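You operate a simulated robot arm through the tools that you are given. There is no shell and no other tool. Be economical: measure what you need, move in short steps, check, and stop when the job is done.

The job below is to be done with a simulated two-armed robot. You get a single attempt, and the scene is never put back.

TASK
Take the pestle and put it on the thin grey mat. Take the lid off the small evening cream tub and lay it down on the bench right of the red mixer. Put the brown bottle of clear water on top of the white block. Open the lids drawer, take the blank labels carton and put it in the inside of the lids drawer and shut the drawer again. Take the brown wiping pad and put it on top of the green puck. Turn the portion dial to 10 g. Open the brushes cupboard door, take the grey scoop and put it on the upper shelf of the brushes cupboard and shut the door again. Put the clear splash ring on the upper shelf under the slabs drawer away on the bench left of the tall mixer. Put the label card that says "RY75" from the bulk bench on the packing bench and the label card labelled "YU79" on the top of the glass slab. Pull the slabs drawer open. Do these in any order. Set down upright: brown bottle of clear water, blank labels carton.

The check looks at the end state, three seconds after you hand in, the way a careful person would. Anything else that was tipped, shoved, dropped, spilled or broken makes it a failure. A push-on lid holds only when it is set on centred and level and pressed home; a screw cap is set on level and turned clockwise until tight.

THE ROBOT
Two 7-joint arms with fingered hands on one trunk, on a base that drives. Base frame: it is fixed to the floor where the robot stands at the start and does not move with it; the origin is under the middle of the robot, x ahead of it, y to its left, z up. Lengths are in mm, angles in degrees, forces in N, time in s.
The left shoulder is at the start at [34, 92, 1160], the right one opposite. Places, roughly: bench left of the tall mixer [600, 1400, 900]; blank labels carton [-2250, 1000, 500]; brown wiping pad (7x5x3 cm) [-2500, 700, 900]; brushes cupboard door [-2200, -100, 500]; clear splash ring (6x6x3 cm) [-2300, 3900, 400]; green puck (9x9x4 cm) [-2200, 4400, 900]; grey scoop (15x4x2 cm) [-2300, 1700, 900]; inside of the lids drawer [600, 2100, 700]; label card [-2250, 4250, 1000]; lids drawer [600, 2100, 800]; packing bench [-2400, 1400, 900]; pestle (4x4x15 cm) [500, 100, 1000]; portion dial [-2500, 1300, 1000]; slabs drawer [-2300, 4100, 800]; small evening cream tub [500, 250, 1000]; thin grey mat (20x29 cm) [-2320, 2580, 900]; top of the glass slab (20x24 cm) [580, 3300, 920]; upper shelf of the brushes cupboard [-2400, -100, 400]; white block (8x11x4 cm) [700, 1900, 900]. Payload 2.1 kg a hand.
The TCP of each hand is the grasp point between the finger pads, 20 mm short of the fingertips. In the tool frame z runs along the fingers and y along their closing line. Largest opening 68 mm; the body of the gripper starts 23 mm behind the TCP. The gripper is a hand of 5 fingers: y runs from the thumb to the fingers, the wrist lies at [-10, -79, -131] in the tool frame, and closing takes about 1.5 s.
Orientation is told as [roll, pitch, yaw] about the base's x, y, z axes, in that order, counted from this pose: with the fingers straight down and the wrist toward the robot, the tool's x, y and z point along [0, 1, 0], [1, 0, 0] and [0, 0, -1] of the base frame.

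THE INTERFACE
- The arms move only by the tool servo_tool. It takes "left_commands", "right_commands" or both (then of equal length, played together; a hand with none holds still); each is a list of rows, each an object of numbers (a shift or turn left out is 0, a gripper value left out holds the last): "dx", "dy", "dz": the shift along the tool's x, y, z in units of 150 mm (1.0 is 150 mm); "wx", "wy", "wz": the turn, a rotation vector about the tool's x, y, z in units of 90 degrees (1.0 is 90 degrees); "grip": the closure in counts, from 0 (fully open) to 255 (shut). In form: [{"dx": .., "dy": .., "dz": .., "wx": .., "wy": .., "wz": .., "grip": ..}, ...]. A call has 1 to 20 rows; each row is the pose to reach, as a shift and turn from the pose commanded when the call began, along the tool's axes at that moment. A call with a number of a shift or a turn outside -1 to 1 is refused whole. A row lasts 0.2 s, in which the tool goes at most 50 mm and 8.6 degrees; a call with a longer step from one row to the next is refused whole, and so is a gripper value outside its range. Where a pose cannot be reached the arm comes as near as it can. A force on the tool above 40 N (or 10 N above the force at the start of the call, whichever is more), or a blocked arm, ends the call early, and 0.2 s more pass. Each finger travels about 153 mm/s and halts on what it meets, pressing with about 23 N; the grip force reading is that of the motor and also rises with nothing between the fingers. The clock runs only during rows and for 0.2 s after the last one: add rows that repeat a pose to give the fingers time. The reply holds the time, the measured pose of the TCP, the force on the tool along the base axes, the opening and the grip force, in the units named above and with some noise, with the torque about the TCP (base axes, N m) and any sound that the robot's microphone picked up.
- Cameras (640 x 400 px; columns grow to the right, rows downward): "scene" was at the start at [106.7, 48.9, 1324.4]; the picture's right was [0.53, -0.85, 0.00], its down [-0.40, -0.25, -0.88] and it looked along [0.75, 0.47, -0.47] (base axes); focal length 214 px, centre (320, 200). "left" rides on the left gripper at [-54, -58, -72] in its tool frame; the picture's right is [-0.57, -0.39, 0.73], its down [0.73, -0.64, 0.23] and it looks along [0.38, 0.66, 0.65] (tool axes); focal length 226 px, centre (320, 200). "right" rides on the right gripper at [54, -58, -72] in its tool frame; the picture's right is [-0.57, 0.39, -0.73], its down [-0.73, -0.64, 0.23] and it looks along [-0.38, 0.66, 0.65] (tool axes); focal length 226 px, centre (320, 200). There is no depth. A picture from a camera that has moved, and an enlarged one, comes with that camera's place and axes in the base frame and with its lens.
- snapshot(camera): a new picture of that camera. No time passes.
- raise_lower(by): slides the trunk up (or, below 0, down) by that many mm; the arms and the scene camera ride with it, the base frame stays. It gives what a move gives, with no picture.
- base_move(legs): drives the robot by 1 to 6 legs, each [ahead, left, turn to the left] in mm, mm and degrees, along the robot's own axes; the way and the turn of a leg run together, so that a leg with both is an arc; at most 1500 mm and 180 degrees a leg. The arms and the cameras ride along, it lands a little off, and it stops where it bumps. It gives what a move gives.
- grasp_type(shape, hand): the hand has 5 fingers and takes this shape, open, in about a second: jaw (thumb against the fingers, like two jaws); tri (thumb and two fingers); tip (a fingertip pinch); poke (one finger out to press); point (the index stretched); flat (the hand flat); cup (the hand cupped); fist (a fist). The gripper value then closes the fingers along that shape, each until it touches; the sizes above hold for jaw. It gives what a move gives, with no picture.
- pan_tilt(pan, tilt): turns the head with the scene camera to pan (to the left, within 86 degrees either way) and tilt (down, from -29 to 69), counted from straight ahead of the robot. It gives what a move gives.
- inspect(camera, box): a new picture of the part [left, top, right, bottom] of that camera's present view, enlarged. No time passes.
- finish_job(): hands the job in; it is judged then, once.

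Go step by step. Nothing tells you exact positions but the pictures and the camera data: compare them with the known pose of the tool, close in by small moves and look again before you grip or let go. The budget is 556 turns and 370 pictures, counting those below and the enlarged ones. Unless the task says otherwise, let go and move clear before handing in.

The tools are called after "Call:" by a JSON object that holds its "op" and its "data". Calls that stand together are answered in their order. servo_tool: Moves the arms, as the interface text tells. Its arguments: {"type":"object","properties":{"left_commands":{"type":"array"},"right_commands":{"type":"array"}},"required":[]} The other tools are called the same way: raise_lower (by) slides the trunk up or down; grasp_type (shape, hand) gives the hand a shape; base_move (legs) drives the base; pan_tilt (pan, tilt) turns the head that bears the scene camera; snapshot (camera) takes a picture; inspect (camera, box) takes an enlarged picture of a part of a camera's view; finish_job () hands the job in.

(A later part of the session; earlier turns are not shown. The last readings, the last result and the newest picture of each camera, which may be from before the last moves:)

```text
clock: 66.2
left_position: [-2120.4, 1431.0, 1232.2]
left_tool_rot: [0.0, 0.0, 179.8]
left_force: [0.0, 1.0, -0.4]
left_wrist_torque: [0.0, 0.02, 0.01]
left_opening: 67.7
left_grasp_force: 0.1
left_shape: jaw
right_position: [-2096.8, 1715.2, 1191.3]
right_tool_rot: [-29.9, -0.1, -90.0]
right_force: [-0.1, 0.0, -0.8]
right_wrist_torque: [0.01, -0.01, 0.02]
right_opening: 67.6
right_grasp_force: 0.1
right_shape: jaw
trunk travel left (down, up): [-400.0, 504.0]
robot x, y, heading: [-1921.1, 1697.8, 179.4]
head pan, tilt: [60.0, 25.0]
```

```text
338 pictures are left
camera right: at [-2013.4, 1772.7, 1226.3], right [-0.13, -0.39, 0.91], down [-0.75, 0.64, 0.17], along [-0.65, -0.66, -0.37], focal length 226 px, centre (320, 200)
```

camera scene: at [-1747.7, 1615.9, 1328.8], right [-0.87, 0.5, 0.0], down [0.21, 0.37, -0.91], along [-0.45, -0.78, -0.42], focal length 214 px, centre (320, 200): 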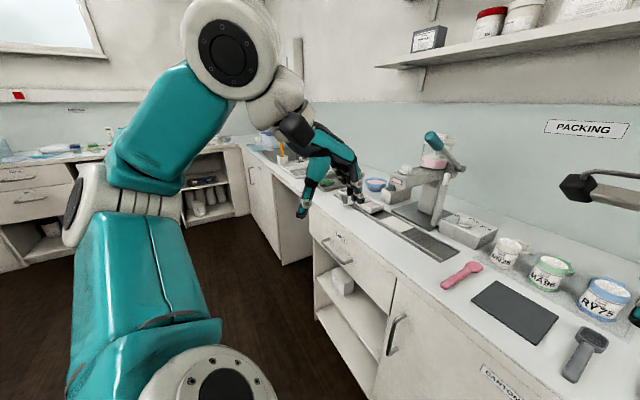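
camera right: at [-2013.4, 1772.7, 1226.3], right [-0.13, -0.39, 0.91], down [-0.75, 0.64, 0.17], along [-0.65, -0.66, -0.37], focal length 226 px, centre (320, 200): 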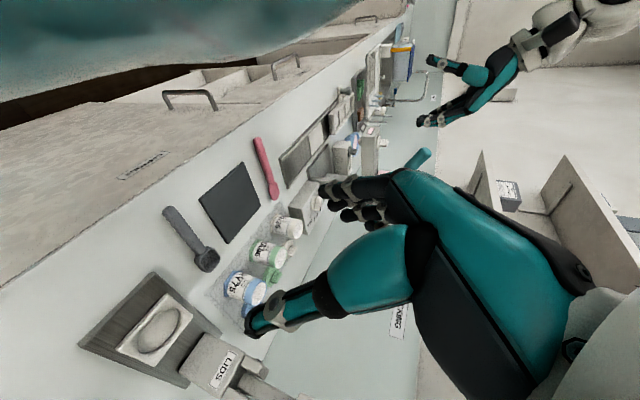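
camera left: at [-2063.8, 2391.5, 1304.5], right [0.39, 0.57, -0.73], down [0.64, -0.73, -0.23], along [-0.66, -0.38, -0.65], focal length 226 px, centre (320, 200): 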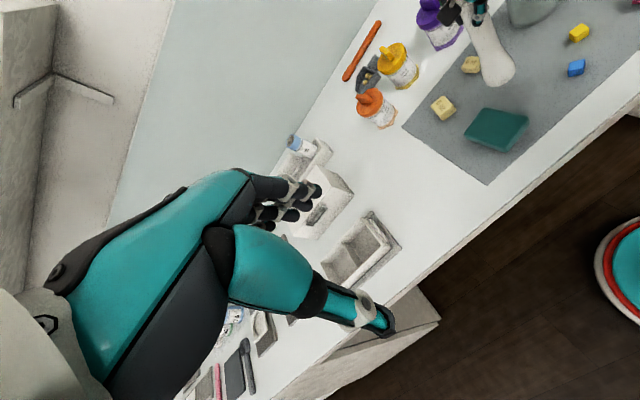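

The tool frame is as planned. I'll shift the base 100 mm left so the scoop is on the right arm's side and test the forward reach.

Call:
{"op": "base_move", "data": {"legs": [[0, 110, 0.6]]}}

Call:
{"op": "servo_tool", "data": {"right_commands": [{"dx": -0.2, "dz": 0.115}, {"dx": -0.4, "dz": 0.23}, {"dx": -0.6, "dz": 0.345}, {"dx": -0.797, "dz": 0.46}, {"dx": -0.797, "dz": 0.46}]}}

Call:
{"op": "pan_tilt", "data": {"pan": 0, "tilt": 50}}

Call:
{"op": "snapshot", "data": {"camera": "scene"}}

```text
clock: 67.4
left_position: [-2116.9, 1319.0, 1231.5]
left_tool_rot: [0.0, 0.0, -179.4]
left_force: [0.5, -0.7, 0.2]
left_wrist_torque: [-0.03, 0.02, 0.0]
left_opening: 67.6
left_grasp_force: 0.1
left_shape: jaw
right_position: [-2096.5, 1604.0, 1191.3]
right_tool_rot: [-29.9, 0.0, -89.6]
right_force: [0.0, -0.2, 0.7]
right_wrist_torque: [-0.02, 0.0, 0.01]
right_opening: 67.9
right_grasp_force: 0.1
right_shape: jaw
trunk travel left (down, up): [-400.0, 504.0]
robot x, y, heading: [-1919.5, 1584.1, -179.5]
head pan, tilt: [60.0, 25.0]
```

```text
clock: 68.6
left_position: [-2117.6, 1319.8, 1232.5]
left_tool_rot: [0.0, 0.0, -179.5]
left_force: [-0.2, 0.3, 0.6]
left_wrist_torque: [0.01, -0.03, 0.0]
left_opening: 67.8
left_grasp_force: 0.1
left_shape: jaw
right_position: [-2138.9, 1606.4, 1190.8]
right_tool_rot: [-29.7, -0.2, -89.7]
right_force: [-0.3, -0.5, -0.2]
right_wrist_torque: [0.0, 0.0, -0.03]
right_opening: 67.9
right_grasp_force: 0.0
right_shape: jaw
right hand out of reach, approached as far as the arm can: row 2, 3, 4, 5
trunk travel left (down, up): [-400.0, 504.0]
robot x, y, heading: [-1921.0, 1586.3, -179.5]
head pan, tilt: [60.0, 25.0]
```

```text
clock: 69.9
left_position: [-2116.7, 1320.1, 1232.9]
left_tool_rot: [0.0, 0.0, -179.5]
left_force: [0.5, 0.9, -0.6]
left_wrist_torque: [-0.01, 0.0, -0.02]
left_opening: 67.5
left_grasp_force: 0.1
left_shape: jaw
right_position: [-2139.8, 1607.0, 1189.2]
right_tool_rot: [-29.8, -0.1, -89.8]
right_force: [-0.9, 0.3, 0.6]
right_wrist_torque: [0.02, -0.01, -0.03]
right_opening: 67.7
right_grasp_force: 0.0
right_shape: jaw
trunk travel left (down, up): [-400.0, 504.0]
robot x, y, heading: [-1921.0, 1585.3, -179.5]
head pan, tilt: [0.0, 50.0]
```

```text
337 pictures are left
camera scene: at [-2028.2, 1584.7, 1291.4], right [-0.01, 1.0, 0.0], down [0.77, 0.01, -0.64], along [-0.64, -0.01, -0.77], focal length 214 px, centre (320, 200)
```

scene: 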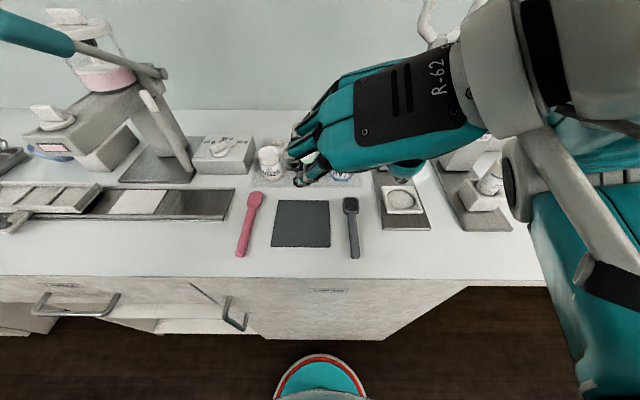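

Forward reach with the hand turned 90° is limited to about 220 mm. I'll get the base closer and turn it left about 35°, so that less hand yaw is needed and the right shoulder is nearer the bench.

Call:
{"op": "base_move", "data": {"legs": [[0, 0, 34.5], [-19, -115, 0]]}}

Call:
{"op": "snapshot", "data": {"camera": "scene"}}

```text
clock: 72.8
left_position: [-1982.1, 1361.0, 1232.9]
left_tool_rot: [0.0, 0.0, -145.1]
left_force: [-0.8, -0.9, -0.5]
left_wrist_torque: [-0.02, -0.01, 0.02]
left_opening: 67.4
left_grasp_force: 0.0
left_shape: jaw
right_position: [-2164.3, 1584.2, 1190.5]
right_tool_rot: [-29.7, -0.2, -55.4]
right_force: [0.0, 0.7, 0.8]
right_wrist_torque: [0.0, -0.02, -0.01]
right_opening: 67.9
right_grasp_force: 0.1
right_shape: jaw
trunk travel left (down, up): [-400.0, 504.0]
robot x, y, heading: [-1973.5, 1686.8, -145.4]
head pan, tilt: [0.0, 50.0]
```

```text
336 pictures are left
camera scene: at [-2059.2, 1630.0, 1291.4], right [-0.57, 0.82, 0.0], down [0.63, 0.44, -0.64], along [-0.53, -0.37, -0.77], focal length 214 px, centre (320, 200)
```

scene: 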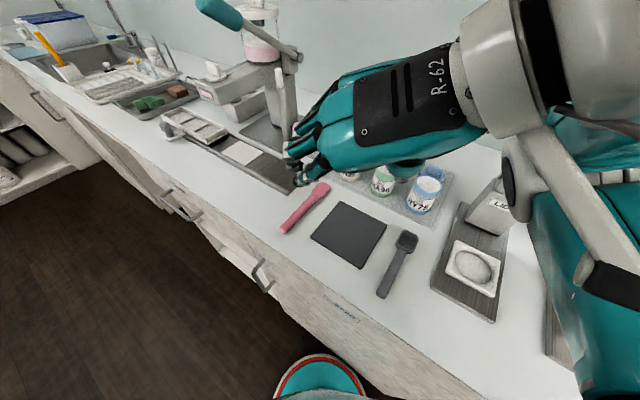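

The scoop is re-measured: along x at y≈1651, handle from -2207. Turning the hand to close along y and moving over the handle at z≈1040.

Call:
{"op": "servo_tool", "data": {"right_commands": [{"dx": 0.06, "dy": -0.106, "dz": 0.156, "wx": 0.032, "wz": 0.056}, {"dx": 0.127, "dy": -0.212, "dz": 0.312, "wx": 0.064, "wz": 0.111}, {"dx": 0.19, "dy": -0.318, "dz": 0.468, "wx": 0.096, "wz": 0.167}, {"dx": 0.253, "dy": -0.425, "dz": 0.625, "wx": 0.127, "wz": 0.223}, {"dx": 0.317, "dy": -0.531, "dz": 0.781, "wx": 0.159, "wz": 0.278}, {"dx": 0.38, "dy": -0.637, "dz": 0.937, "wx": 0.191, "wz": 0.334}, {"dx": 0.38, "dy": -0.637, "dz": 0.937, "wx": 0.191, "wz": 0.334}]}}

Call:
{"op": "snapshot", "data": {"camera": "right"}}

```text
clock: 74.4
left_position: [-1982.4, 1360.5, 1232.0]
left_tool_rot: [0.0, 0.0, -145.1]
left_force: [0.2, -0.7, 0.1]
left_wrist_torque: [-0.05, -0.01, -0.01]
left_opening: 67.8
left_grasp_force: 0.2
left_shape: jaw
right_position: [-2290.4, 1616.0, 1042.2]
right_tool_rot: [-29.5, -0.1, -90.1]
right_force: [0.2, 1.1, 1.1]
right_wrist_torque: [0.03, 0.02, -0.02]
right_opening: 68.0
right_grasp_force: 0.1
right_shape: jaw
right hand out of reach, approached as far as the arm can: row 2, 3, 4, 5, 6, 7
trunk travel left (down, up): [-400.0, 504.0]
robot x, y, heading: [-1968.9, 1691.4, -145.2]
head pan, tilt: [0.0, 50.0]
```

```text
335 pictures are left
camera right: at [-2207.3, 1672.3, 1077.3], right [-0.13, -0.39, 0.91], down [-0.75, 0.64, 0.16], along [-0.65, -0.66, -0.37], focal length 226 px, centre (320, 200)
```

right: 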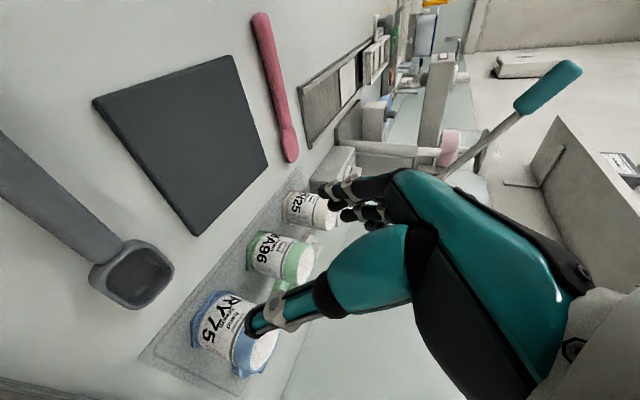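

The command had drifted ahead of the measured pose from the earlier reach limit. I correct back to over the handle at (-2237,1651,1000).

Call:
{"op": "servo_tool", "data": {"right_commands": [{"dx": 0.2, "dy": -0.13}, {"dx": 0.4, "dy": -0.26}, {"dx": 0.572, "dy": -0.387, "dz": -0.02}, {"dx": 0.572, "dy": -0.387, "dz": -0.02}]}}

Call:
{"op": "snapshot", "data": {"camera": "right"}}

```text
clock: 75.4
left_position: [-1982.0, 1359.3, 1232.0]
left_tool_rot: [0.0, 0.0, -145.0]
left_force: [-0.2, -0.7, 0.0]
left_wrist_torque: [0.03, -0.02, -0.01]
left_opening: 67.9
left_grasp_force: 0.1
left_shape: jaw
right_position: [-2286.6, 1633.6, 971.1]
right_tool_rot: [-29.6, -0.2, -90.1]
right_force: [0.4, -0.2, -0.7]
right_wrist_torque: [-0.01, 0.01, 0.0]
right_opening: 68.0
right_grasp_force: 0.1
right_shape: jaw
right hand out of reach, approached as far as the arm can: row 1, 2, 3, 4
trunk travel left (down, up): [-400.0, 504.0]
robot x, y, heading: [-1970.9, 1697.4, -145.1]
head pan, tilt: [0.0, 50.0]
```

```text
334 pictures are left
camera right: at [-2203.1, 1692.5, 1007.1], right [-0.13, -0.39, 0.91], down [-0.75, 0.64, 0.16], along [-0.65, -0.66, -0.37], focal length 226 px, centre (320, 200)
```

right: 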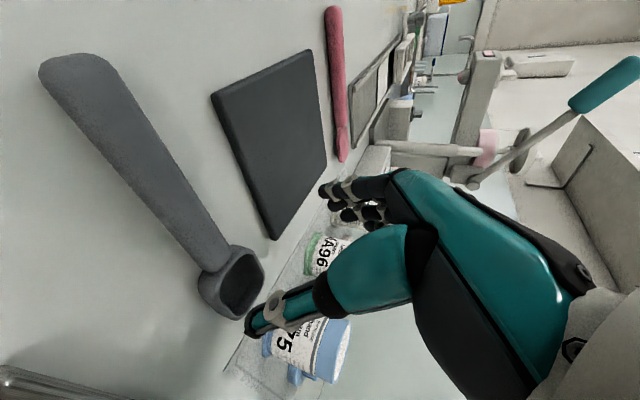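

The hand is actually hitting the arm's inner limit (wrist too near the shoulder). Raising the trunk 200 mm gives room; then I re-target the handle.

Call:
{"op": "raise_lower", "data": {"by": 200}}

Call:
{"op": "servo_tool", "data": {"right_commands": [{"dx": 0.15, "dy": -0.06, "dz": -0.08}, {"dx": 0.28, "dy": -0.117, "dz": -0.165}, {"dx": 0.28, "dy": -0.117, "dz": -0.165}]}}

```text
clock: 77.6
left_position: [-1982.5, 1359.5, 1430.6]
left_tool_rot: [0.0, 0.1, -145.2]
left_force: [0.5, 0.2, 0.7]
left_wrist_torque: [0.01, 0.04, -0.01]
left_opening: 67.7
left_grasp_force: 0.0
left_shape: jaw
right_position: [-2286.0, 1632.4, 1171.9]
right_tool_rot: [-29.6, -0.2, -90.0]
right_force: [0.0, 0.6, 0.0]
right_wrist_torque: [-0.01, 0.0, 0.07]
right_opening: 68.1
right_grasp_force: 0.1
right_shape: jaw
trunk travel left (down, up): [-600.0, 304.0]
robot x, y, heading: [-1973.4, 1689.9, -145.0]
head pan, tilt: [0.0, 50.0]
```

```text
clock: 78.4
left_position: [-1982.1, 1360.6, 1432.9]
left_tool_rot: [0.0, 0.0, -145.1]
left_force: [0.4, 1.0, 0.4]
left_wrist_torque: [-0.03, -0.03, 0.04]
left_opening: 67.8
left_grasp_force: 0.0
left_shape: jaw
right_position: [-2262.5, 1632.4, 1155.0]
right_tool_rot: [-29.7, -0.2, -90.0]
right_force: [0.2, 0.0, -0.2]
right_wrist_torque: [-0.01, 0.02, 0.04]
right_opening: 68.3
right_grasp_force: 0.0
right_shape: jaw
right hand out of reach, approached as far as the arm can: row 1, 2, 3
trunk travel left (down, up): [-600.0, 304.0]
robot x, y, heading: [-1974.8, 1690.9, -145.0]
head pan, tilt: [0.0, 50.0]
```

Call:
{"op": "servo_tool", "data": {"right_commands": [{"dx": 0.13, "dy": 0, "dz": 0.22}, {"dx": 0.3, "dy": -0.05, "dz": 0.45}, {"dx": 0.5, "dy": -0.1, "dz": 0.65}, {"dx": 0.66, "dy": -0.127, "dz": 0.81}, {"dx": 0.66, "dy": -0.127, "dz": 0.81}]}}

Call:
{"op": "snapshot", "data": {"camera": "right"}}

Call:
{"op": "snapshot", "data": {"camera": "scene"}}

```text
clock: 79.6
left_position: [-1983.2, 1359.1, 1431.2]
left_tool_rot: [0.0, 0.0, -145.0]
left_force: [-0.7, 1.0, 0.3]
left_wrist_torque: [-0.03, -0.03, -0.03]
left_opening: 67.9
left_grasp_force: 0.1
left_shape: jaw
right_position: [-2296.6, 1668.3, 1092.2]
right_tool_rot: [-29.3, 0.1, -90.1]
right_force: [0.3, -0.6, 0.1]
right_wrist_torque: [0.0, -0.03, 0.02]
right_opening: 67.8
right_grasp_force: 0.1
right_shape: jaw
right hand out of reach, approached as far as the arm can: row 1, 2, 3, 4, 5
trunk travel left (down, up): [-600.0, 304.0]
robot x, y, heading: [-1968.8, 1691.3, -145.2]
head pan, tilt: [0.0, 50.0]
```

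```text
333 pictures are left
camera right: at [-2213.7, 1726.1, 1128.6], right [-0.14, -0.39, 0.91], down [-0.75, 0.64, 0.16], along [-0.65, -0.66, -0.38], focal length 226 px, centre (320, 200)
```

right: 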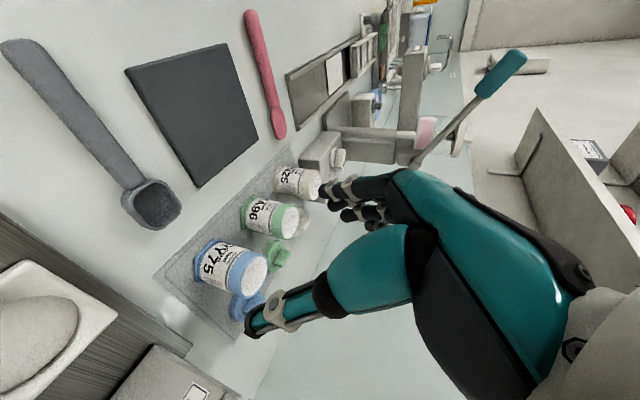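

```text
332 pictures are left
camera scene: at [-2046.3, 1637.5, 1492.1], right [-0.57, 0.82, 0.0], down [0.63, 0.44, -0.64], along [-0.53, -0.37, -0.77], focal length 214 px, centre (320, 200)
```

scene: 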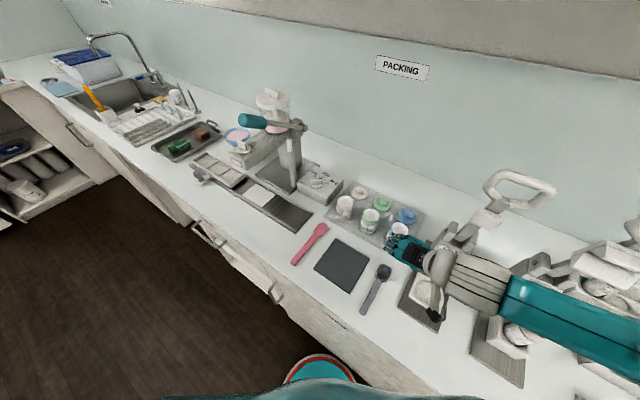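

The forward tilt seems to cause the limit; I'll make the hand vertical again and then move over the handle.

Call:
{"op": "servo_tool", "data": {"right_commands": [{"wy": 0.09}, {"wy": 0.18}, {"wy": 0.27}, {"wy": 0.328}, {"wy": 0.328}]}}

```text
clock: 80.8
left_position: [-1982.2, 1359.7, 1433.1]
left_tool_rot: [0.0, 0.1, -145.1]
left_force: [-0.2, 1.0, -1.0]
left_wrist_torque: [0.0, 0.01, -0.01]
left_opening: 67.6
left_grasp_force: 0.0
left_shape: jaw
right_position: [-2291.0, 1664.4, 1089.1]
right_tool_rot: [-0.2, -0.2, -90.3]
right_force: [0.0, -0.1, 0.7]
right_wrist_torque: [0.01, -0.01, 0.03]
right_opening: 67.8
right_grasp_force: 0.1
right_shape: jaw
right hand out of reach, approached as far as the arm can: row 4, 5
trunk travel left (down, up): [-600.0, 304.0]
robot x, y, heading: [-1970.2, 1691.8, -144.9]
head pan, tilt: [0.0, 50.0]
```

Call:
{"op": "servo_tool", "data": {"right_commands": [{"dx": 0.15, "dy": 0.04, "dz": 0.15}, {"dx": 0.3, "dy": 0.087, "dz": 0.3}, {"dx": 0.34, "dy": 0.087, "dz": 0.45}, {"dx": 0.34, "dy": 0.087, "dz": 0.593}, {"dx": 0.34, "dy": 0.087, "dz": 0.593}]}}

```text
clock: 82.0
left_position: [-1982.7, 1359.9, 1432.9]
left_tool_rot: [0.0, 0.0, -145.1]
left_force: [1.1, 0.1, 0.4]
left_wrist_torque: [0.01, -0.01, -0.03]
left_opening: 67.7
left_grasp_force: 0.1
left_shape: jaw
right_position: [-2239.4, 1651.5, 999.6]
right_tool_rot: [-0.2, -0.1, -90.0]
right_force: [-0.1, 1.2, 0.6]
right_wrist_torque: [-0.01, 0.02, -0.03]
right_opening: 68.2
right_grasp_force: 0.0
right_shape: jaw
trunk travel left (down, up): [-600.0, 304.0]
robot x, y, heading: [-1973.0, 1688.7, -145.0]
head pan, tilt: [0.0, 50.0]
```

Reached exactly. Checking alignment.

Call:
{"op": "snapshot", "data": {"camera": "right"}}

```text
331 pictures are left
camera right: at [-2184.3, 1709.8, 1072.4], right [-0.56, -0.39, 0.73], down [-0.73, 0.64, -0.23], along [-0.38, -0.67, -0.64], focal length 226 px, centre (320, 200)
```

right: 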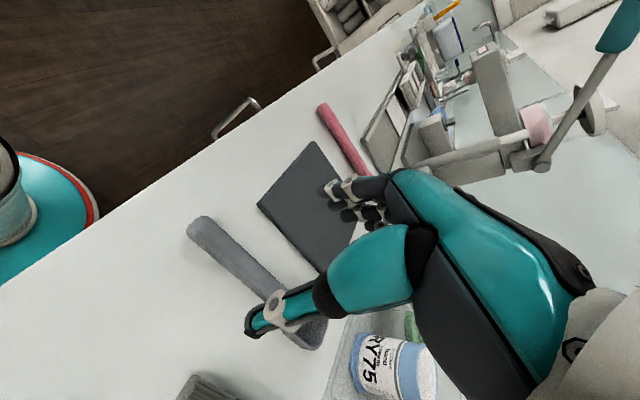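

The handle centreline is at y≈1651 beneath the hand. Lowering to just above the bench and gripping.

Call:
{"op": "servo_tool", "data": {"right_commands": [{"dz": 0.2}, {"dz": 0.4}, {"dz": 0.5}, {"dz": 0.52}, {"dz": 0.52, "grip": 100}, {"dz": 0.52, "grip": 200}, {"dz": 0.52, "grip": 255}, {"dz": 0.52, "grip": 255}, {"dz": 0.52, "grip": 255}, {"dz": 0.52, "grip": 255}, {"dz": 0.52, "grip": 255}, {"dz": 0.52, "grip": 255}]}}

Call:
{"op": "snapshot", "data": {"camera": "right"}}

```text
clock: 84.6
left_position: [-1981.8, 1360.3, 1433.4]
left_tool_rot: [-0.1, 0.0, -145.0]
left_force: [0.9, 0.1, -0.1]
left_wrist_torque: [0.0, 0.02, 0.0]
left_opening: 67.5
left_grasp_force: 0.0
left_shape: jaw
right_position: [-2239.6, 1652.2, 921.6]
right_tool_rot: [-0.1, -0.1, -90.1]
right_force: [0.4, -0.1, -1.1]
right_wrist_torque: [-0.03, -0.02, -0.02]
right_opening: 11.0
right_grasp_force: 23.4
right_shape: jaw
trunk travel left (down, up): [-600.0, 304.0]
robot x, y, heading: [-1970.0, 1689.0, -145.1]
head pan, tilt: [0.0, 50.0]
```

```text
330 pictures are left
camera right: at [-2184.8, 1710.1, 994.2], right [-0.57, -0.39, 0.73], down [-0.73, 0.64, -0.23], along [-0.38, -0.66, -0.64], focal length 226 px, centre (320, 200)
```

right: 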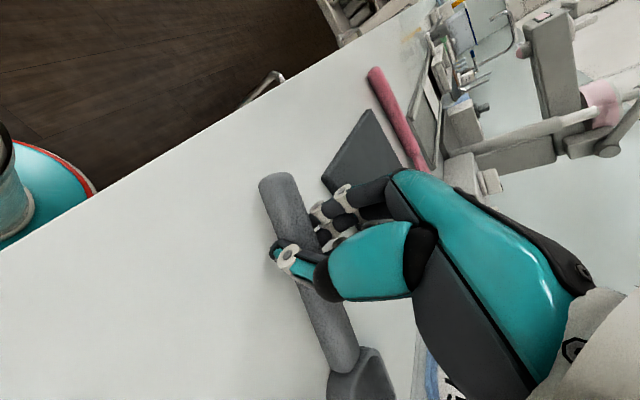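

The scoop's handle is gripped (11 mm). Lifting.

Call:
{"op": "servo_tool", "data": {"right_commands": [{"dz": -0.2}, {"dz": -0.5}, {"dz": -0.8}, {"dz": -1.0}, {"dz": -1.0}]}}

Call:
{"op": "snapshot", "data": {"camera": "right"}}

```text
clock: 85.8
left_position: [-1983.0, 1360.2, 1432.7]
left_tool_rot: [0.0, 0.0, -145.1]
left_force: [0.1, 0.3, 0.2]
left_wrist_torque: [-0.04, -0.01, 0.0]
left_opening: 67.6
left_grasp_force: 0.1
left_shape: jaw
right_position: [-2240.9, 1653.7, 1073.0]
right_tool_rot: [-0.1, 0.0, -90.0]
right_force: [1.3, -0.9, -0.8]
right_wrist_torque: [0.04, -0.03, 0.0]
right_opening: 10.5
right_grasp_force: 23.2
right_shape: jaw
trunk travel left (down, up): [-600.0, 304.0]
robot x, y, heading: [-1970.1, 1688.2, -145.2]
head pan, tilt: [0.0, 50.0]
```

```text
329 pictures are left
camera right: at [-2184.6, 1711.1, 1145.2], right [-0.57, -0.39, 0.73], down [-0.73, 0.64, -0.23], along [-0.38, -0.66, -0.64], focal length 226 px, centre (320, 200)
```

right: 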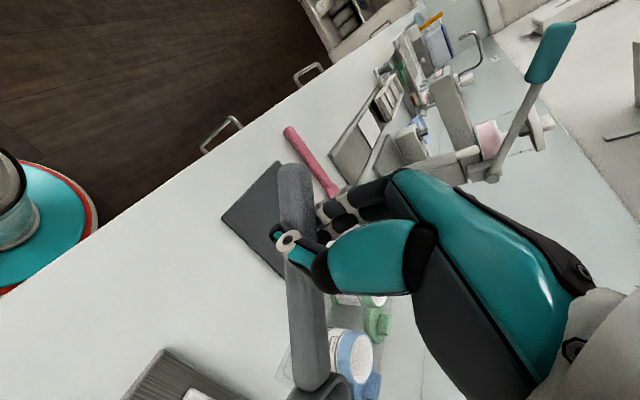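

The scoop is held. While I'm here, I'll look at the portion dial.

Call:
{"op": "inspect", "data": {"camera": "scene", "box": [270, 140, 380, 220]}}

```text
5.00 times, centred on (325, 180) of scene
camera zoom: at [-2046.7, 1638.3, 1492.1], right [-0.57, 0.82, 0.0], down [0.63, 0.44, -0.64], along [-0.53, -0.37, -0.77], focal length 1072 px, centre (295, 300)
```

zoom: 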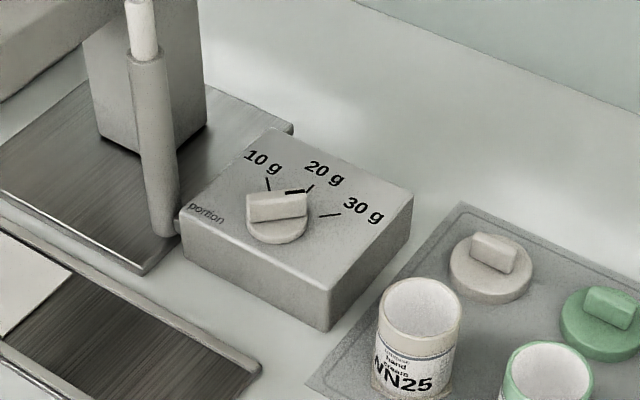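

The dial knob is near (-2464,1331); I'll come back for it. Now driving to the brushes cupboard with the scoop.

Call:
{"op": "base_move", "data": {"legs": [[-246, 172, 0], [0, 0, -35], [0, 800, 0], [0, 800, 0]]}}

Call:
{"op": "pan_tilt", "data": {"pan": 10, "tilt": 40}}

Call:
{"op": "snapshot", "data": {"camera": "scene"}}

```text
clock: 97.3
left_position: [-1885.9, -176.2, 1431.3]
left_tool_rot: [0.0, 0.0, 179.6]
left_force: [-1.1, 0.0, -0.2]
left_wrist_torque: [-0.01, 0.01, -0.03]
left_opening: 67.6
left_grasp_force: 0.0
left_shape: jaw
right_position: [-1925.4, 212.0, 1073.5]
right_tool_rot: [-0.2, -0.2, -125.2]
right_force: [-0.6, 0.9, 0.2]
right_wrist_torque: [-0.03, 0.0, 0.02]
right_opening: 10.4
right_grasp_force: 23.1
right_shape: jaw
trunk travel left (down, up): [-600.0, 304.0]
robot x, y, heading: [-1687.3, 85.4, 179.5]
head pan, tilt: [0.0, 50.0]
```

```text
clock: 98.0
left_position: [-1886.7, -177.2, 1432.2]
left_tool_rot: [-0.1, 0.0, 179.6]
left_force: [0.2, 0.4, 0.0]
left_wrist_torque: [0.01, 0.02, -0.06]
left_opening: 67.5
left_grasp_force: 0.0
left_shape: jaw
right_position: [-1926.4, 211.0, 1072.4]
right_tool_rot: [-0.2, -0.1, -125.4]
right_force: [0.1, 0.3, -0.8]
right_wrist_torque: [0.0, 0.03, 0.0]
right_opening: 10.3
right_grasp_force: 22.9
right_shape: jaw
trunk travel left (down, up): [-600.0, 304.0]
robot x, y, heading: [-1685.4, 87.3, 179.5]
head pan, tilt: [10.0, 40.0]
```

```text
327 pictures are left
camera scene: at [-1784.2, 72.3, 1506.2], right [-0.17, 0.99, 0.0], down [0.63, 0.11, -0.77], along [-0.76, -0.13, -0.64], focal length 214 px, centre (320, 200)
```

scene: 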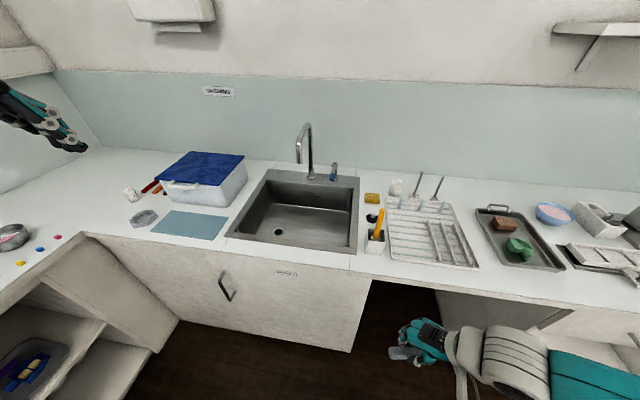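

The door handle is a vertical bar near (-2140,-345,735), hinge at about y=180. I'll lift the right hand relative to the trunk, turn the left hand to point its fingers forward with horizontal closing, then lower the trunk.

Call:
{"op": "servo_tool", "data": {"right_commands": [{"dz": -0.3}, {"dz": -0.6}, {"dz": -0.9}, {"dz": -1.0}, {"dz": -1.0}]}}

Call:
{"op": "servo_tool", "data": {"right_commands": [{"dz": -0.3}, {"dz": -0.6}, {"dz": -0.9}, {"dz": -0.93}, {"dz": -0.93}, {"dz": -0.93}, {"dz": -0.93}, {"dz": -0.93}, {"dz": -0.93}, {"dz": -0.93}, {"dz": -0.93}, {"dz": -0.93}], "left_commands": [{"wz": 0.09, "dz": 0.2}, {"wz": 0.18, "dz": 0.4}, {"wz": 0.27, "dz": 0.6}, {"wz": 0.36, "dz": 0.6}, {"wz": 0.45, "dz": 0.6}, {"wz": 0.54, "dz": 0.6}, {"wz": 0.63, "dz": 0.6}, {"wz": 0.72, "dz": 0.6}, {"wz": 0.81, "dz": 0.6}, {"wz": 0.9, "dz": 0.6}, {"wz": 0.99, "dz": 0.6}, {"wz": 1.0, "dz": 0.6}]}}

Call:
{"op": "servo_tool", "data": {"left_commands": [{"wy": 0.09}, {"wy": 0.18}, {"wy": 0.27}, {"wy": 0.36}, {"wy": 0.45}, {"wy": 0.54}, {"wy": 0.63}, {"wy": 0.72}, {"wy": 0.81}, {"wy": 0.9}, {"wy": 0.99}, {"wy": 1.0}]}}

```text
clock: 99.2
left_position: [-1885.8, -176.8, 1431.6]
left_tool_rot: [0.0, 0.0, 179.6]
left_force: [-0.4, 0.4, -0.6]
left_wrist_torque: [-0.03, 0.03, 0.0]
left_opening: 67.7
left_grasp_force: 0.1
left_shape: jaw
right_position: [-1925.9, 211.2, 1224.1]
right_tool_rot: [0.0, -0.2, -125.2]
right_force: [-0.4, -0.1, -0.8]
right_wrist_torque: [-0.04, 0.0, 0.0]
right_opening: 9.7
right_grasp_force: 23.4
right_shape: jaw
trunk travel left (down, up): [-600.0, 304.0]
robot x, y, heading: [-1682.8, 85.6, 179.7]
head pan, tilt: [10.0, 40.0]
```

```text
clock: 101.8
left_position: [-1885.8, -176.0, 1342.8]
left_tool_rot: [0.0, 0.0, 89.4]
left_force: [-0.6, 0.4, 0.4]
left_wrist_torque: [-0.01, 0.02, -0.05]
left_opening: 67.9
left_grasp_force: 0.0
left_shape: jaw
right_position: [-1925.2, 210.2, 1362.3]
right_tool_rot: [-0.1, -0.1, -125.3]
right_force: [-0.9, 1.0, -0.3]
right_wrist_torque: [0.02, 0.03, -0.05]
right_opening: 9.1
right_grasp_force: 22.7
right_shape: jaw
trunk travel left (down, up): [-600.0, 304.0]
robot x, y, heading: [-1683.7, 85.6, 179.4]
head pan, tilt: [10.0, 40.0]
```

```text
clock: 104.4
left_position: [-1886.0, -176.2, 1341.9]
left_tool_rot: [90.1, 0.0, 89.5]
left_force: [0.0, 0.0, 0.0]
left_wrist_torque: [-0.01, 0.01, 0.04]
left_opening: 67.5
left_grasp_force: 0.0
left_shape: jaw
right_position: [-1924.9, 210.6, 1363.2]
right_tool_rot: [-0.1, -0.1, -125.4]
right_force: [-0.3, -0.1, -0.4]
right_wrist_torque: [-0.01, -0.01, 0.01]
right_opening: 9.2
right_grasp_force: 23.5
right_shape: jaw
trunk travel left (down, up): [-600.0, 304.0]
robot x, y, heading: [-1683.6, 86.4, 179.7]
head pan, tilt: [10.0, 40.0]
```

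Call:
{"op": "raise_lower", "data": {"by": -400}}

Call:
{"op": "snapshot", "data": {"camera": "right"}}

Call:
{"op": "snapshot", "data": {"camera": "left"}}

```text
clock: 108.2
left_position: [-1903.4, -176.9, 925.6]
left_tool_rot: [84.5, -0.1, 89.6]
left_force: [-0.4, 0.6, 0.3]
left_wrist_torque: [0.0, 0.02, 0.01]
left_opening: 67.5
left_grasp_force: 0.1
left_shape: jaw
right_position: [-1925.3, 210.8, 963.4]
right_tool_rot: [-0.2, -0.1, -125.3]
right_force: [-1.0, 0.1, -0.4]
right_wrist_torque: [0.02, 0.0, 0.0]
right_opening: 8.9
right_grasp_force: 23.0
right_shape: jaw
trunk travel left (down, up): [-200.0, 704.0]
robot x, y, heading: [-1687.0, 89.0, 179.5]
head pan, tilt: [10.0, 40.0]
```

```text
326 pictures are left
camera right: at [-1846.3, 226.6, 1034.4], right [-0.68, 0.01, 0.73], down [-0.23, 0.95, -0.23], along [-0.69, -0.32, -0.64], focal length 226 px, centre (320, 200)
```

right: 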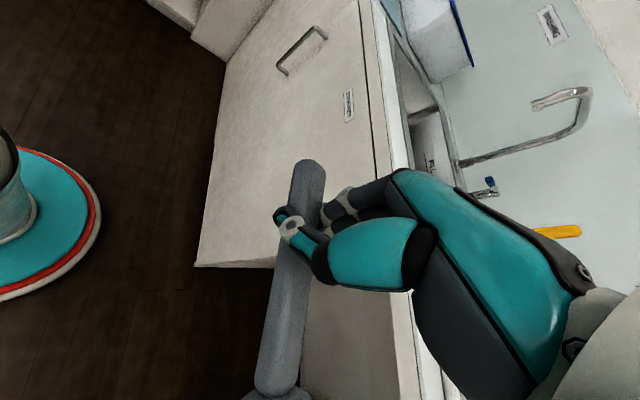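

```text
325 pictures are left
camera left: at [-1830.2, -235.3, 878.4], right [-0.67, -0.38, -0.63], down [-0.3, -0.64, 0.71], along [-0.67, 0.67, 0.32], focal length 226 px, centre (320, 200)
```

left: 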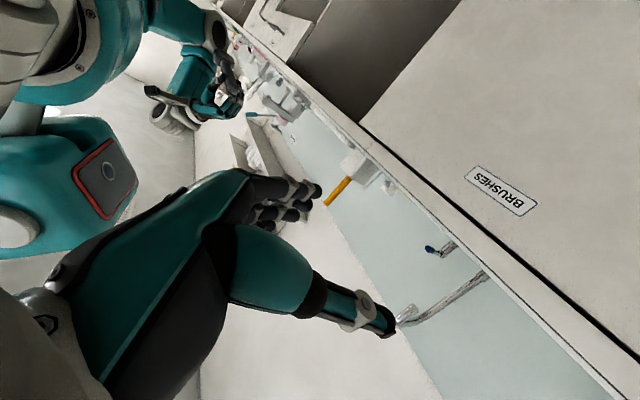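

Call:
{"op": "servo_tool", "data": {"left_commands": [{"dx": -0.3, "wy": 0.03}, {"dx": -0.6, "wy": 0.06}, {"dx": -0.9, "wy": 0.06}, {"dx": -1.0, "wy": 0.06}, {"dx": -1.0, "wy": 0.06}]}}

Call:
{"op": "snapshot", "data": {"camera": "scene"}}

```text
clock: 109.4
left_position: [-1949.2, -187.2, 826.8]
left_tool_rot: [89.9, -0.1, 89.6]
left_force: [-0.3, -0.1, 0.4]
left_wrist_torque: [-0.01, 0.01, 0.02]
left_opening: 67.7
left_grasp_force: 0.0
left_shape: jaw
left hand out of reach, approached as far as the arm can: row 1, 2, 3, 4, 5
right_position: [-1924.7, 211.2, 961.7]
right_tool_rot: [-0.1, -0.1, -125.4]
right_force: [-0.2, 0.1, -0.1]
right_wrist_torque: [-0.01, 0.0, 0.02]
right_opening: 9.0
right_grasp_force: 23.1
right_shape: jaw
trunk travel left (down, up): [-200.0, 704.0]
robot x, y, heading: [-1683.0, 83.9, 179.6]
head pan, tilt: [10.0, 40.0]
```

```text
324 pictures are left
camera scene: at [-1831.6, 72.6, 1103.5], right [-0.17, 0.99, 0.0], down [0.63, 0.11, -0.77], along [-0.76, -0.13, -0.64], focal length 214 px, centre (320, 200)
```

scene: 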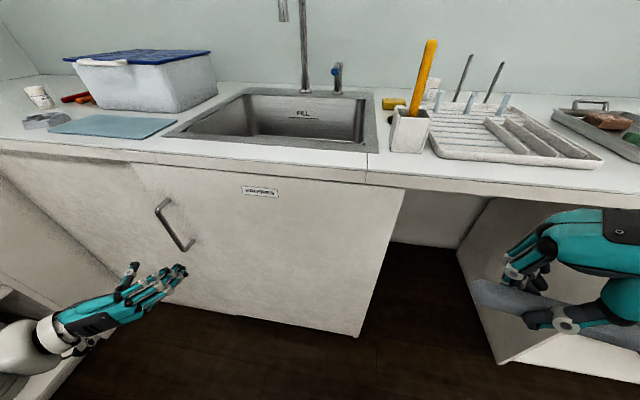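

The view shows the handle as a vertical bar at about y≈-360, z≈600–775. I'll bring the left hand to a more natural position ahead of its shoulder and lower.

Call:
{"op": "servo_tool", "data": {"left_commands": [{"dy": 0.2, "dz": 0.1}, {"dy": 0.4, "dz": 0.2}, {"dy": 0.6, "dz": 0.3}, {"dy": 0.8, "dz": 0.4, "dx": -0.2}, {"dy": 0.94, "dz": 0.43, "dx": -0.4}, {"dy": 0.94, "dz": 0.43, "dx": -0.61}, {"dy": 0.94, "dz": 0.43, "dx": -0.61}]}}

```text
clock: 111.0
left_position: [-1965.5, -120.3, 819.7]
left_tool_rot: [90.1, 0.1, 89.6]
left_force: [0.0, 0.5, -1.2]
left_wrist_torque: [-0.03, -0.01, -0.02]
left_opening: 67.6
left_grasp_force: 0.0
left_shape: jaw
left hand out of reach, approached as far as the arm can: row 3, 4, 5, 6, 7
right_position: [-1924.2, 210.4, 962.8]
right_tool_rot: [-0.1, 0.0, -125.4]
right_force: [-0.1, -0.9, 0.2]
right_wrist_torque: [0.0, -0.02, -0.03]
right_opening: 8.9
right_grasp_force: 23.2
right_shape: jaw
trunk travel left (down, up): [-200.0, 704.0]
robot x, y, heading: [-1685.3, 86.3, 179.7]
head pan, tilt: [10.0, 40.0]
```

Tilting the fingers partly downward keeps the closing line horizontal and makes it easier to reach; I'll do that.

Call:
{"op": "servo_tool", "data": {"left_commands": [{"wy": -0.09}, {"wy": -0.18}, {"wy": -0.27}, {"wy": -0.36}, {"wy": -0.45}, {"wy": -0.5}, {"wy": -0.5}]}}

Call:
{"op": "servo_tool", "data": {"left_commands": [{"dx": -0.14, "dz": 0.14}, {"dx": -0.28, "dz": 0.28}, {"dx": -0.42, "dz": 0.42}, {"dx": -0.56, "dz": 0.56}, {"dx": -0.56, "dz": 0.56}]}}

```text
clock: 112.6
left_position: [-1965.2, -120.3, 818.4]
left_tool_rot: [45.0, 0.0, 89.6]
left_force: [0.1, -0.2, -0.8]
left_wrist_torque: [0.02, -0.01, 0.0]
left_opening: 67.9
left_grasp_force: 0.1
left_shape: jaw
right_position: [-1925.7, 210.4, 962.9]
right_tool_rot: [-0.1, -0.1, -125.4]
right_force: [-0.3, 0.0, -0.9]
right_wrist_torque: [0.02, -0.01, 0.0]
right_opening: 8.6
right_grasp_force: 22.6
right_shape: jaw
trunk travel left (down, up): [-200.0, 704.0]
robot x, y, heading: [-1684.9, 89.7, 179.5]
head pan, tilt: [10.0, 40.0]
```

```text
clock: 113.8
left_position: [-1965.5, -126.4, 705.6]
left_tool_rot: [44.2, 2.3, 90.7]
left_force: [-0.3, -0.6, -0.4]
left_wrist_torque: [-0.02, -0.01, 0.02]
left_opening: 67.9
left_grasp_force: 0.1
left_shape: jaw
left hand out of reach, approached as far as the arm can: row 4
right_position: [-1924.8, 211.4, 962.3]
right_tool_rot: [-0.1, 0.0, -125.3]
right_force: [-0.1, 0.6, -0.3]
right_wrist_torque: [-0.01, -0.02, -0.03]
right_opening: 8.9
right_grasp_force: 22.9
right_shape: jaw
trunk travel left (down, up): [-200.0, 704.0]
robot x, y, heading: [-1689.0, 89.0, 179.5]
head pan, tilt: [10.0, 40.0]
```

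Call:
{"op": "base_move", "data": {"legs": [[100, 235, 0]]}}

Call:
{"op": "snapshot", "data": {"camera": "left"}}

Call:
{"op": "snapshot", "data": {"camera": "scene"}}

```text
clock: 115.7
left_position: [-2066.0, -360.2, 705.5]
left_tool_rot: [44.1, 2.2, 90.9]
left_force: [-0.4, 0.1, -0.7]
left_wrist_torque: [0.02, 0.0, 0.04]
left_opening: 67.4
left_grasp_force: 0.0
left_shape: jaw
right_position: [-2026.6, -23.5, 962.1]
right_tool_rot: [-0.1, -0.1, -125.0]
right_force: [-0.7, -0.7, -0.5]
right_wrist_torque: [0.01, -0.01, -0.05]
right_opening: 8.8
right_grasp_force: 22.8
right_shape: jaw
trunk travel left (down, up): [-200.0, 704.0]
robot x, y, heading: [-1788.3, -151.3, 179.8]
head pan, tilt: [10.0, 40.0]
```

```text
323 pictures are left
camera left: at [-1978.2, -417.1, 722.5], right [-0.09, -0.42, -0.9], down [-0.68, -0.64, 0.37], along [-0.73, 0.64, -0.23], focal length 226 px, centre (320, 200)
```

left: 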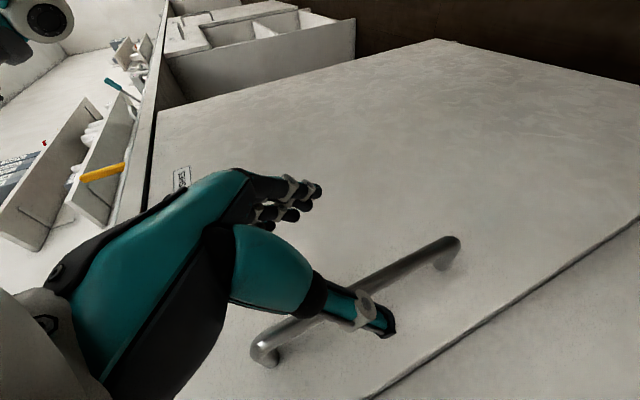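

```text
322 pictures are left
camera scene: at [-1932.8, -161.9, 1103.5], right [-0.17, 0.99, 0.0], down [0.63, 0.11, -0.77], along [-0.75, -0.13, -0.64], focal length 214 px, centre (320, 200)
```

scene: 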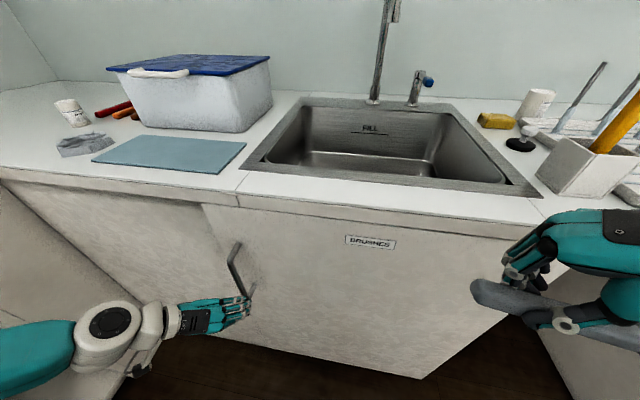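

The bar handle is at about (-2168,-363), z 583–759. I'll drive 95 mm ahead so the bar comes between thumb and fingers.

Call:
{"op": "base_move", "data": {"legs": [[92, 2, 0]]}}

Call:
{"op": "snapshot", "data": {"camera": "left"}}

```text
clock: 116.8
left_position: [-2144.9, -358.3, 706.6]
left_tool_rot: [43.9, 1.9, 90.2]
left_force: [9.5, 2.8, 10.0]
left_wrist_torque: [-0.21, 0.38, 0.13]
left_opening: 67.5
left_grasp_force: 0.0
left_shape: jaw
right_position: [-2108.0, -25.4, 961.7]
right_tool_rot: [-0.1, -0.3, -125.0]
right_force: [-0.2, -1.0, -0.2]
right_wrist_torque: [-0.06, 0.0, 0.0]
right_opening: 8.7
right_grasp_force: 22.6
right_shape: jaw
trunk travel left (down, up): [-200.0, 704.0]
robot x, y, heading: [-1867.7, -150.8, 179.7]
head pan, tilt: [10.0, 40.0]
stopped in leg 1: the force on the tool passed its limit at 60 N (the readings are from after the stop); the commanded pose is now the measured one
```

```text
321 pictures are left
camera left: at [-2058.0, -416.6, 723.0], right [-0.1, -0.42, -0.9], down [-0.69, -0.63, 0.36], along [-0.72, 0.65, -0.23], focal length 226 px, centre (320, 200)
```

left: 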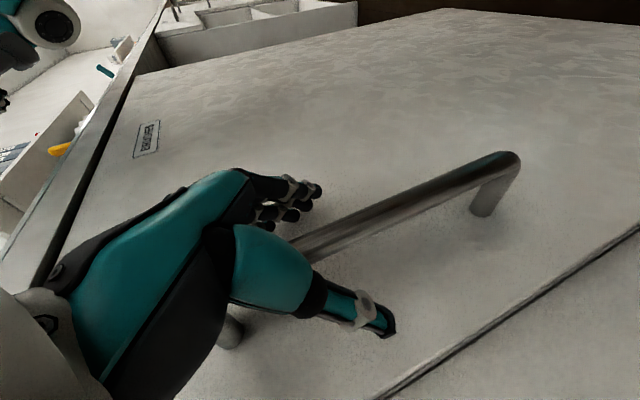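

The bar now lies between thumb and fingers, right at the grasp point. Closing the hand on it.

Call:
{"op": "servo_tool", "data": {"left_commands": [{"grip": 80}, {"grip": 160}, {"grip": 255}, {"grip": 255}, {"grip": 255}, {"grip": 255}, {"grip": 255}, {"grip": 255}]}}

Call:
{"op": "snapshot", "data": {"camera": "left"}}

```text
clock: 118.6
left_position: [-2145.8, -358.7, 707.5]
left_tool_rot: [44.0, 1.9, 90.4]
left_force: [12.8, -1.2, 14.3]
left_wrist_torque: [-0.49, 0.55, 0.06]
left_opening: 0.2
left_grasp_force: 23.3
left_shape: jaw
right_position: [-2108.5, -24.7, 963.1]
right_tool_rot: [-0.1, -0.2, -125.2]
right_force: [1.6, -0.5, 0.3]
right_wrist_torque: [0.01, 0.0, 0.01]
right_opening: 8.8
right_grasp_force: 22.7
right_shape: jaw
trunk travel left (down, up): [-200.0, 704.0]
robot x, y, heading: [-1869.7, -148.2, 179.7]
head pan, tilt: [10.0, 40.0]
```

```text
320 pictures are left
camera left: at [-2058.1, -417.1, 722.9], right [-0.1, -0.42, -0.9], down [-0.68, -0.63, 0.36], along [-0.72, 0.65, -0.23], focal length 226 px, centre (320, 200)
```

left: 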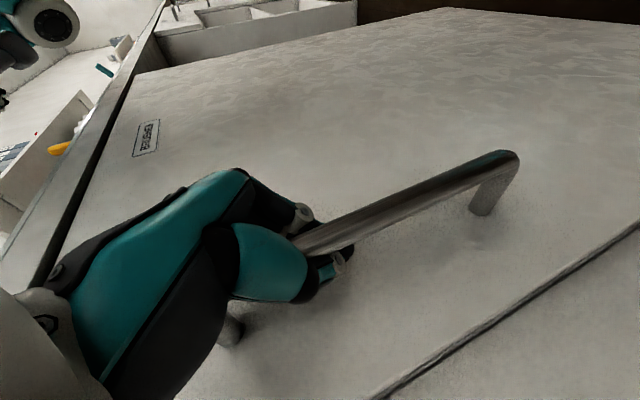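

The fingers are hooked closed around the bar. I'll pull by driving an arc about the hinge, a small first step.

Call:
{"op": "base_move", "data": {"legs": [[-29, -29, 5], [-29, -29, 5]]}}

Call:
{"op": "snapshot", "data": {"camera": "scene"}}

```text
clock: 120.0
left_position: [-2052.7, -344.7, 705.8]
left_tool_rot: [43.9, 1.8, 100.4]
left_force: [7.6, -28.1, 13.2]
left_wrist_torque: [0.26, 0.25, -0.3]
left_opening: 2.0
left_grasp_force: 23.0
left_shape: jaw
right_position: [-2073.3, -8.0, 963.4]
right_tool_rot: [-0.2, 0.0, -115.0]
right_force: [0.3, 0.0, -0.7]
right_wrist_torque: [-0.02, -0.01, -0.02]
right_opening: 8.8
right_grasp_force: 22.6
right_shape: jaw
trunk travel left (down, up): [-200.0, 704.0]
robot x, y, heading: [-1813.1, -86.7, -170.3]
head pan, tilt: [10.0, 40.0]
```

```text
319 pictures are left
camera scene: at [-1957.0, -128.4, 1103.6], right [-0.34, 0.94, 0.0], down [0.6, 0.22, -0.77], along [-0.72, -0.26, -0.64], focal length 214 px, centre (320, 200)
```

scene: 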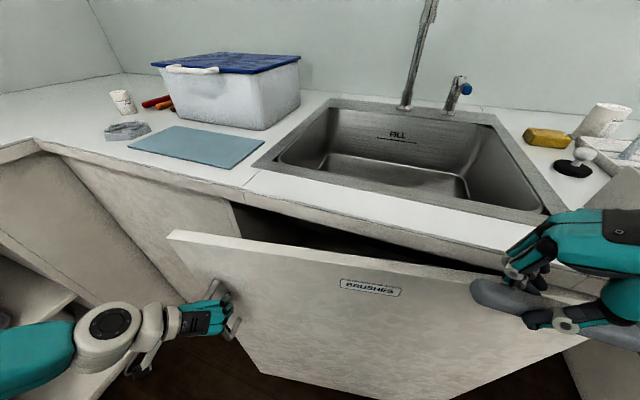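

The door opens well. Continuing the arc.

Call:
{"op": "base_move", "data": {"legs": [[-34, -31, 6], [-34, -34, 6], [-34, -34, 6]]}}

```text
clock: 122.0
left_position: [-1897.3, -279.5, 704.3]
left_tool_rot: [43.9, 1.8, 118.5]
left_force: [19.1, -30.0, 9.8]
left_wrist_torque: [0.18, 0.32, -0.37]
left_opening: 1.9
left_grasp_force: 23.0
left_shape: jaw
right_position: [-2021.9, 34.2, 961.8]
right_tool_rot: [-0.2, 0.0, -96.8]
right_force: [-0.4, 0.1, -0.4]
right_wrist_torque: [0.02, 0.0, -0.04]
right_opening: 8.9
right_grasp_force: 23.3
right_shape: jaw
trunk travel left (down, up): [-200.0, 704.0]
robot x, y, heading: [-1753.3, 44.3, -152.3]
head pan, tilt: [10.0, 40.0]
```

Call:
{"op": "base_move", "data": {"legs": [[-34, -22, 6], [-34, -32, 6], [-34, -32, 6]]}}

Call:
{"op": "snapshot", "data": {"camera": "scene"}}

```text
clock: 123.8
left_position: [-1800.9, -213.3, 708.1]
left_tool_rot: [44.2, 2.0, 130.9]
left_force: [-4.5, 3.7, 6.0]
left_wrist_torque: [-0.49, -0.14, 0.05]
left_opening: 0.1
left_grasp_force: 23.0
left_shape: jaw
right_position: [-1989.9, 64.2, 962.2]
right_tool_rot: [0.1, 0.0, -84.3]
right_force: [0.4, -0.4, -0.1]
right_wrist_torque: [0.0, -0.03, 0.0]
right_opening: 8.8
right_grasp_force: 22.3
right_shape: jaw
trunk travel left (down, up): [-200.0, 704.0]
robot x, y, heading: [-1727.1, 125.9, -139.5]
head pan, tilt: [10.0, 40.0]
stopped in leg 3: the robot was blocked; the commanded pose is now the measured one
```

```text
318 pictures are left
camera scene: at [-1828.2, 21.2, 1103.5], right [-0.77, 0.63, 0.0], down [0.41, 0.5, -0.77], along [-0.49, -0.59, -0.64], focal length 214 px, centre (320, 200)
```

scene: 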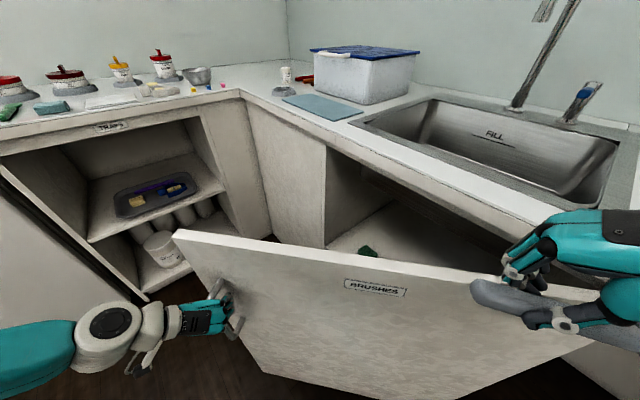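

Call:
{"op": "base_move", "data": {"legs": [[-34, -30, 6]]}}

```text
clock: 124.8
left_position: [-1760.9, -174.8, 707.8]
left_tool_rot: [44.0, 2.0, 136.9]
left_force: [-14.2, 10.7, 8.0]
left_wrist_torque: [-0.68, -0.43, 0.19]
left_opening: 0.1
left_grasp_force: 23.0
left_shape: jaw
right_position: [-1978.3, 82.5, 962.0]
right_tool_rot: [0.0, -0.2, -78.3]
right_force: [-0.1, -0.1, 0.1]
right_wrist_torque: [-0.03, -0.03, 0.03]
right_opening: 8.8
right_grasp_force: 22.6
right_shape: jaw
trunk travel left (down, up): [-200.0, 704.0]
robot x, y, heading: [-1718.4, 172.1, -133.3]
head pan, tilt: [10.0, 40.0]
```

It continues. More arc.

Call:
{"op": "base_move", "data": {"legs": [[-34, -37, 6], [-34, -34, 6], [-34, -34, 6], [-34, -34, 6]]}}

Call:
{"op": "snapshot", "data": {"camera": "scene"}}

```text
clock: 127.3
left_position: [-1659.9, 26.5, 706.9]
left_tool_rot: [44.1, 1.8, 161.1]
left_force: [36.3, -9.2, 4.4]
left_wrist_torque: [-0.01, 0.34, -0.35]
left_opening: 2.3
left_grasp_force: 23.1
left_shape: jaw
right_position: [-1964.5, 171.1, 962.8]
right_tool_rot: [-0.3, 0.0, -54.3]
right_force: [-0.7, 0.6, -1.1]
right_wrist_torque: [-0.03, -0.05, 0.0]
right_opening: 8.7
right_grasp_force: 23.2
right_shape: jaw
trunk travel left (down, up): [-200.0, 704.0]
robot x, y, heading: [-1772.0, 358.1, -109.4]
head pan, tilt: [10.0, 40.0]
```

```text
317 pictures are left
camera scene: at [-1801.3, 215.8, 1103.5], right [-0.99, 0.16, 0.0], down [0.1, 0.64, -0.77], along [-0.13, -0.76, -0.64], focal length 214 px, centre (320, 200)
```

scene: 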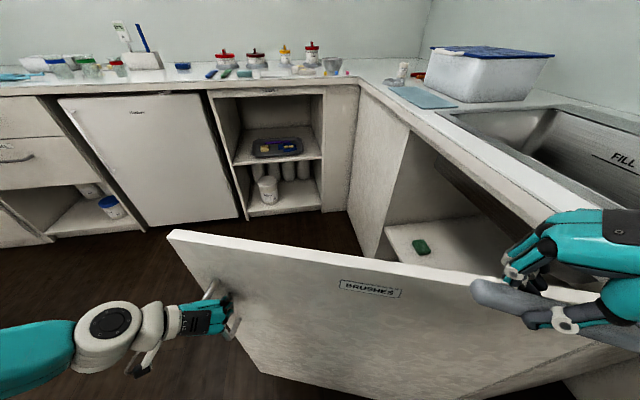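

The door is about 70° open and the shelf is visible. Opening a bit further.

Call:
{"op": "base_move", "data": {"legs": [[-34, -24, 6], [-34, -33, 6], [-34, -33, 6]]}}

```text
clock: 128.8
left_position: [-1637.4, 122.4, 707.9]
left_tool_rot: [44.2, 1.9, 171.5]
left_force: [-1.0, 0.2, 5.6]
left_wrist_torque: [-0.19, -0.44, 0.03]
left_opening: 0.0
left_grasp_force: 22.9
left_shape: jaw
right_position: [-1960.0, 208.8, 962.9]
right_tool_rot: [-0.2, -0.2, -43.5]
right_force: [1.0, -0.2, -0.3]
right_wrist_torque: [0.03, -0.03, 0.01]
right_opening: 8.8
right_grasp_force: 22.9
right_shape: jaw
trunk travel left (down, up): [-200.0, 704.0]
robot x, y, heading: [-1801.7, 428.8, -98.5]
head pan, tilt: [10.0, 40.0]
stopped in leg 2: the robot was blocked; the commanded pose is now the measured one
```

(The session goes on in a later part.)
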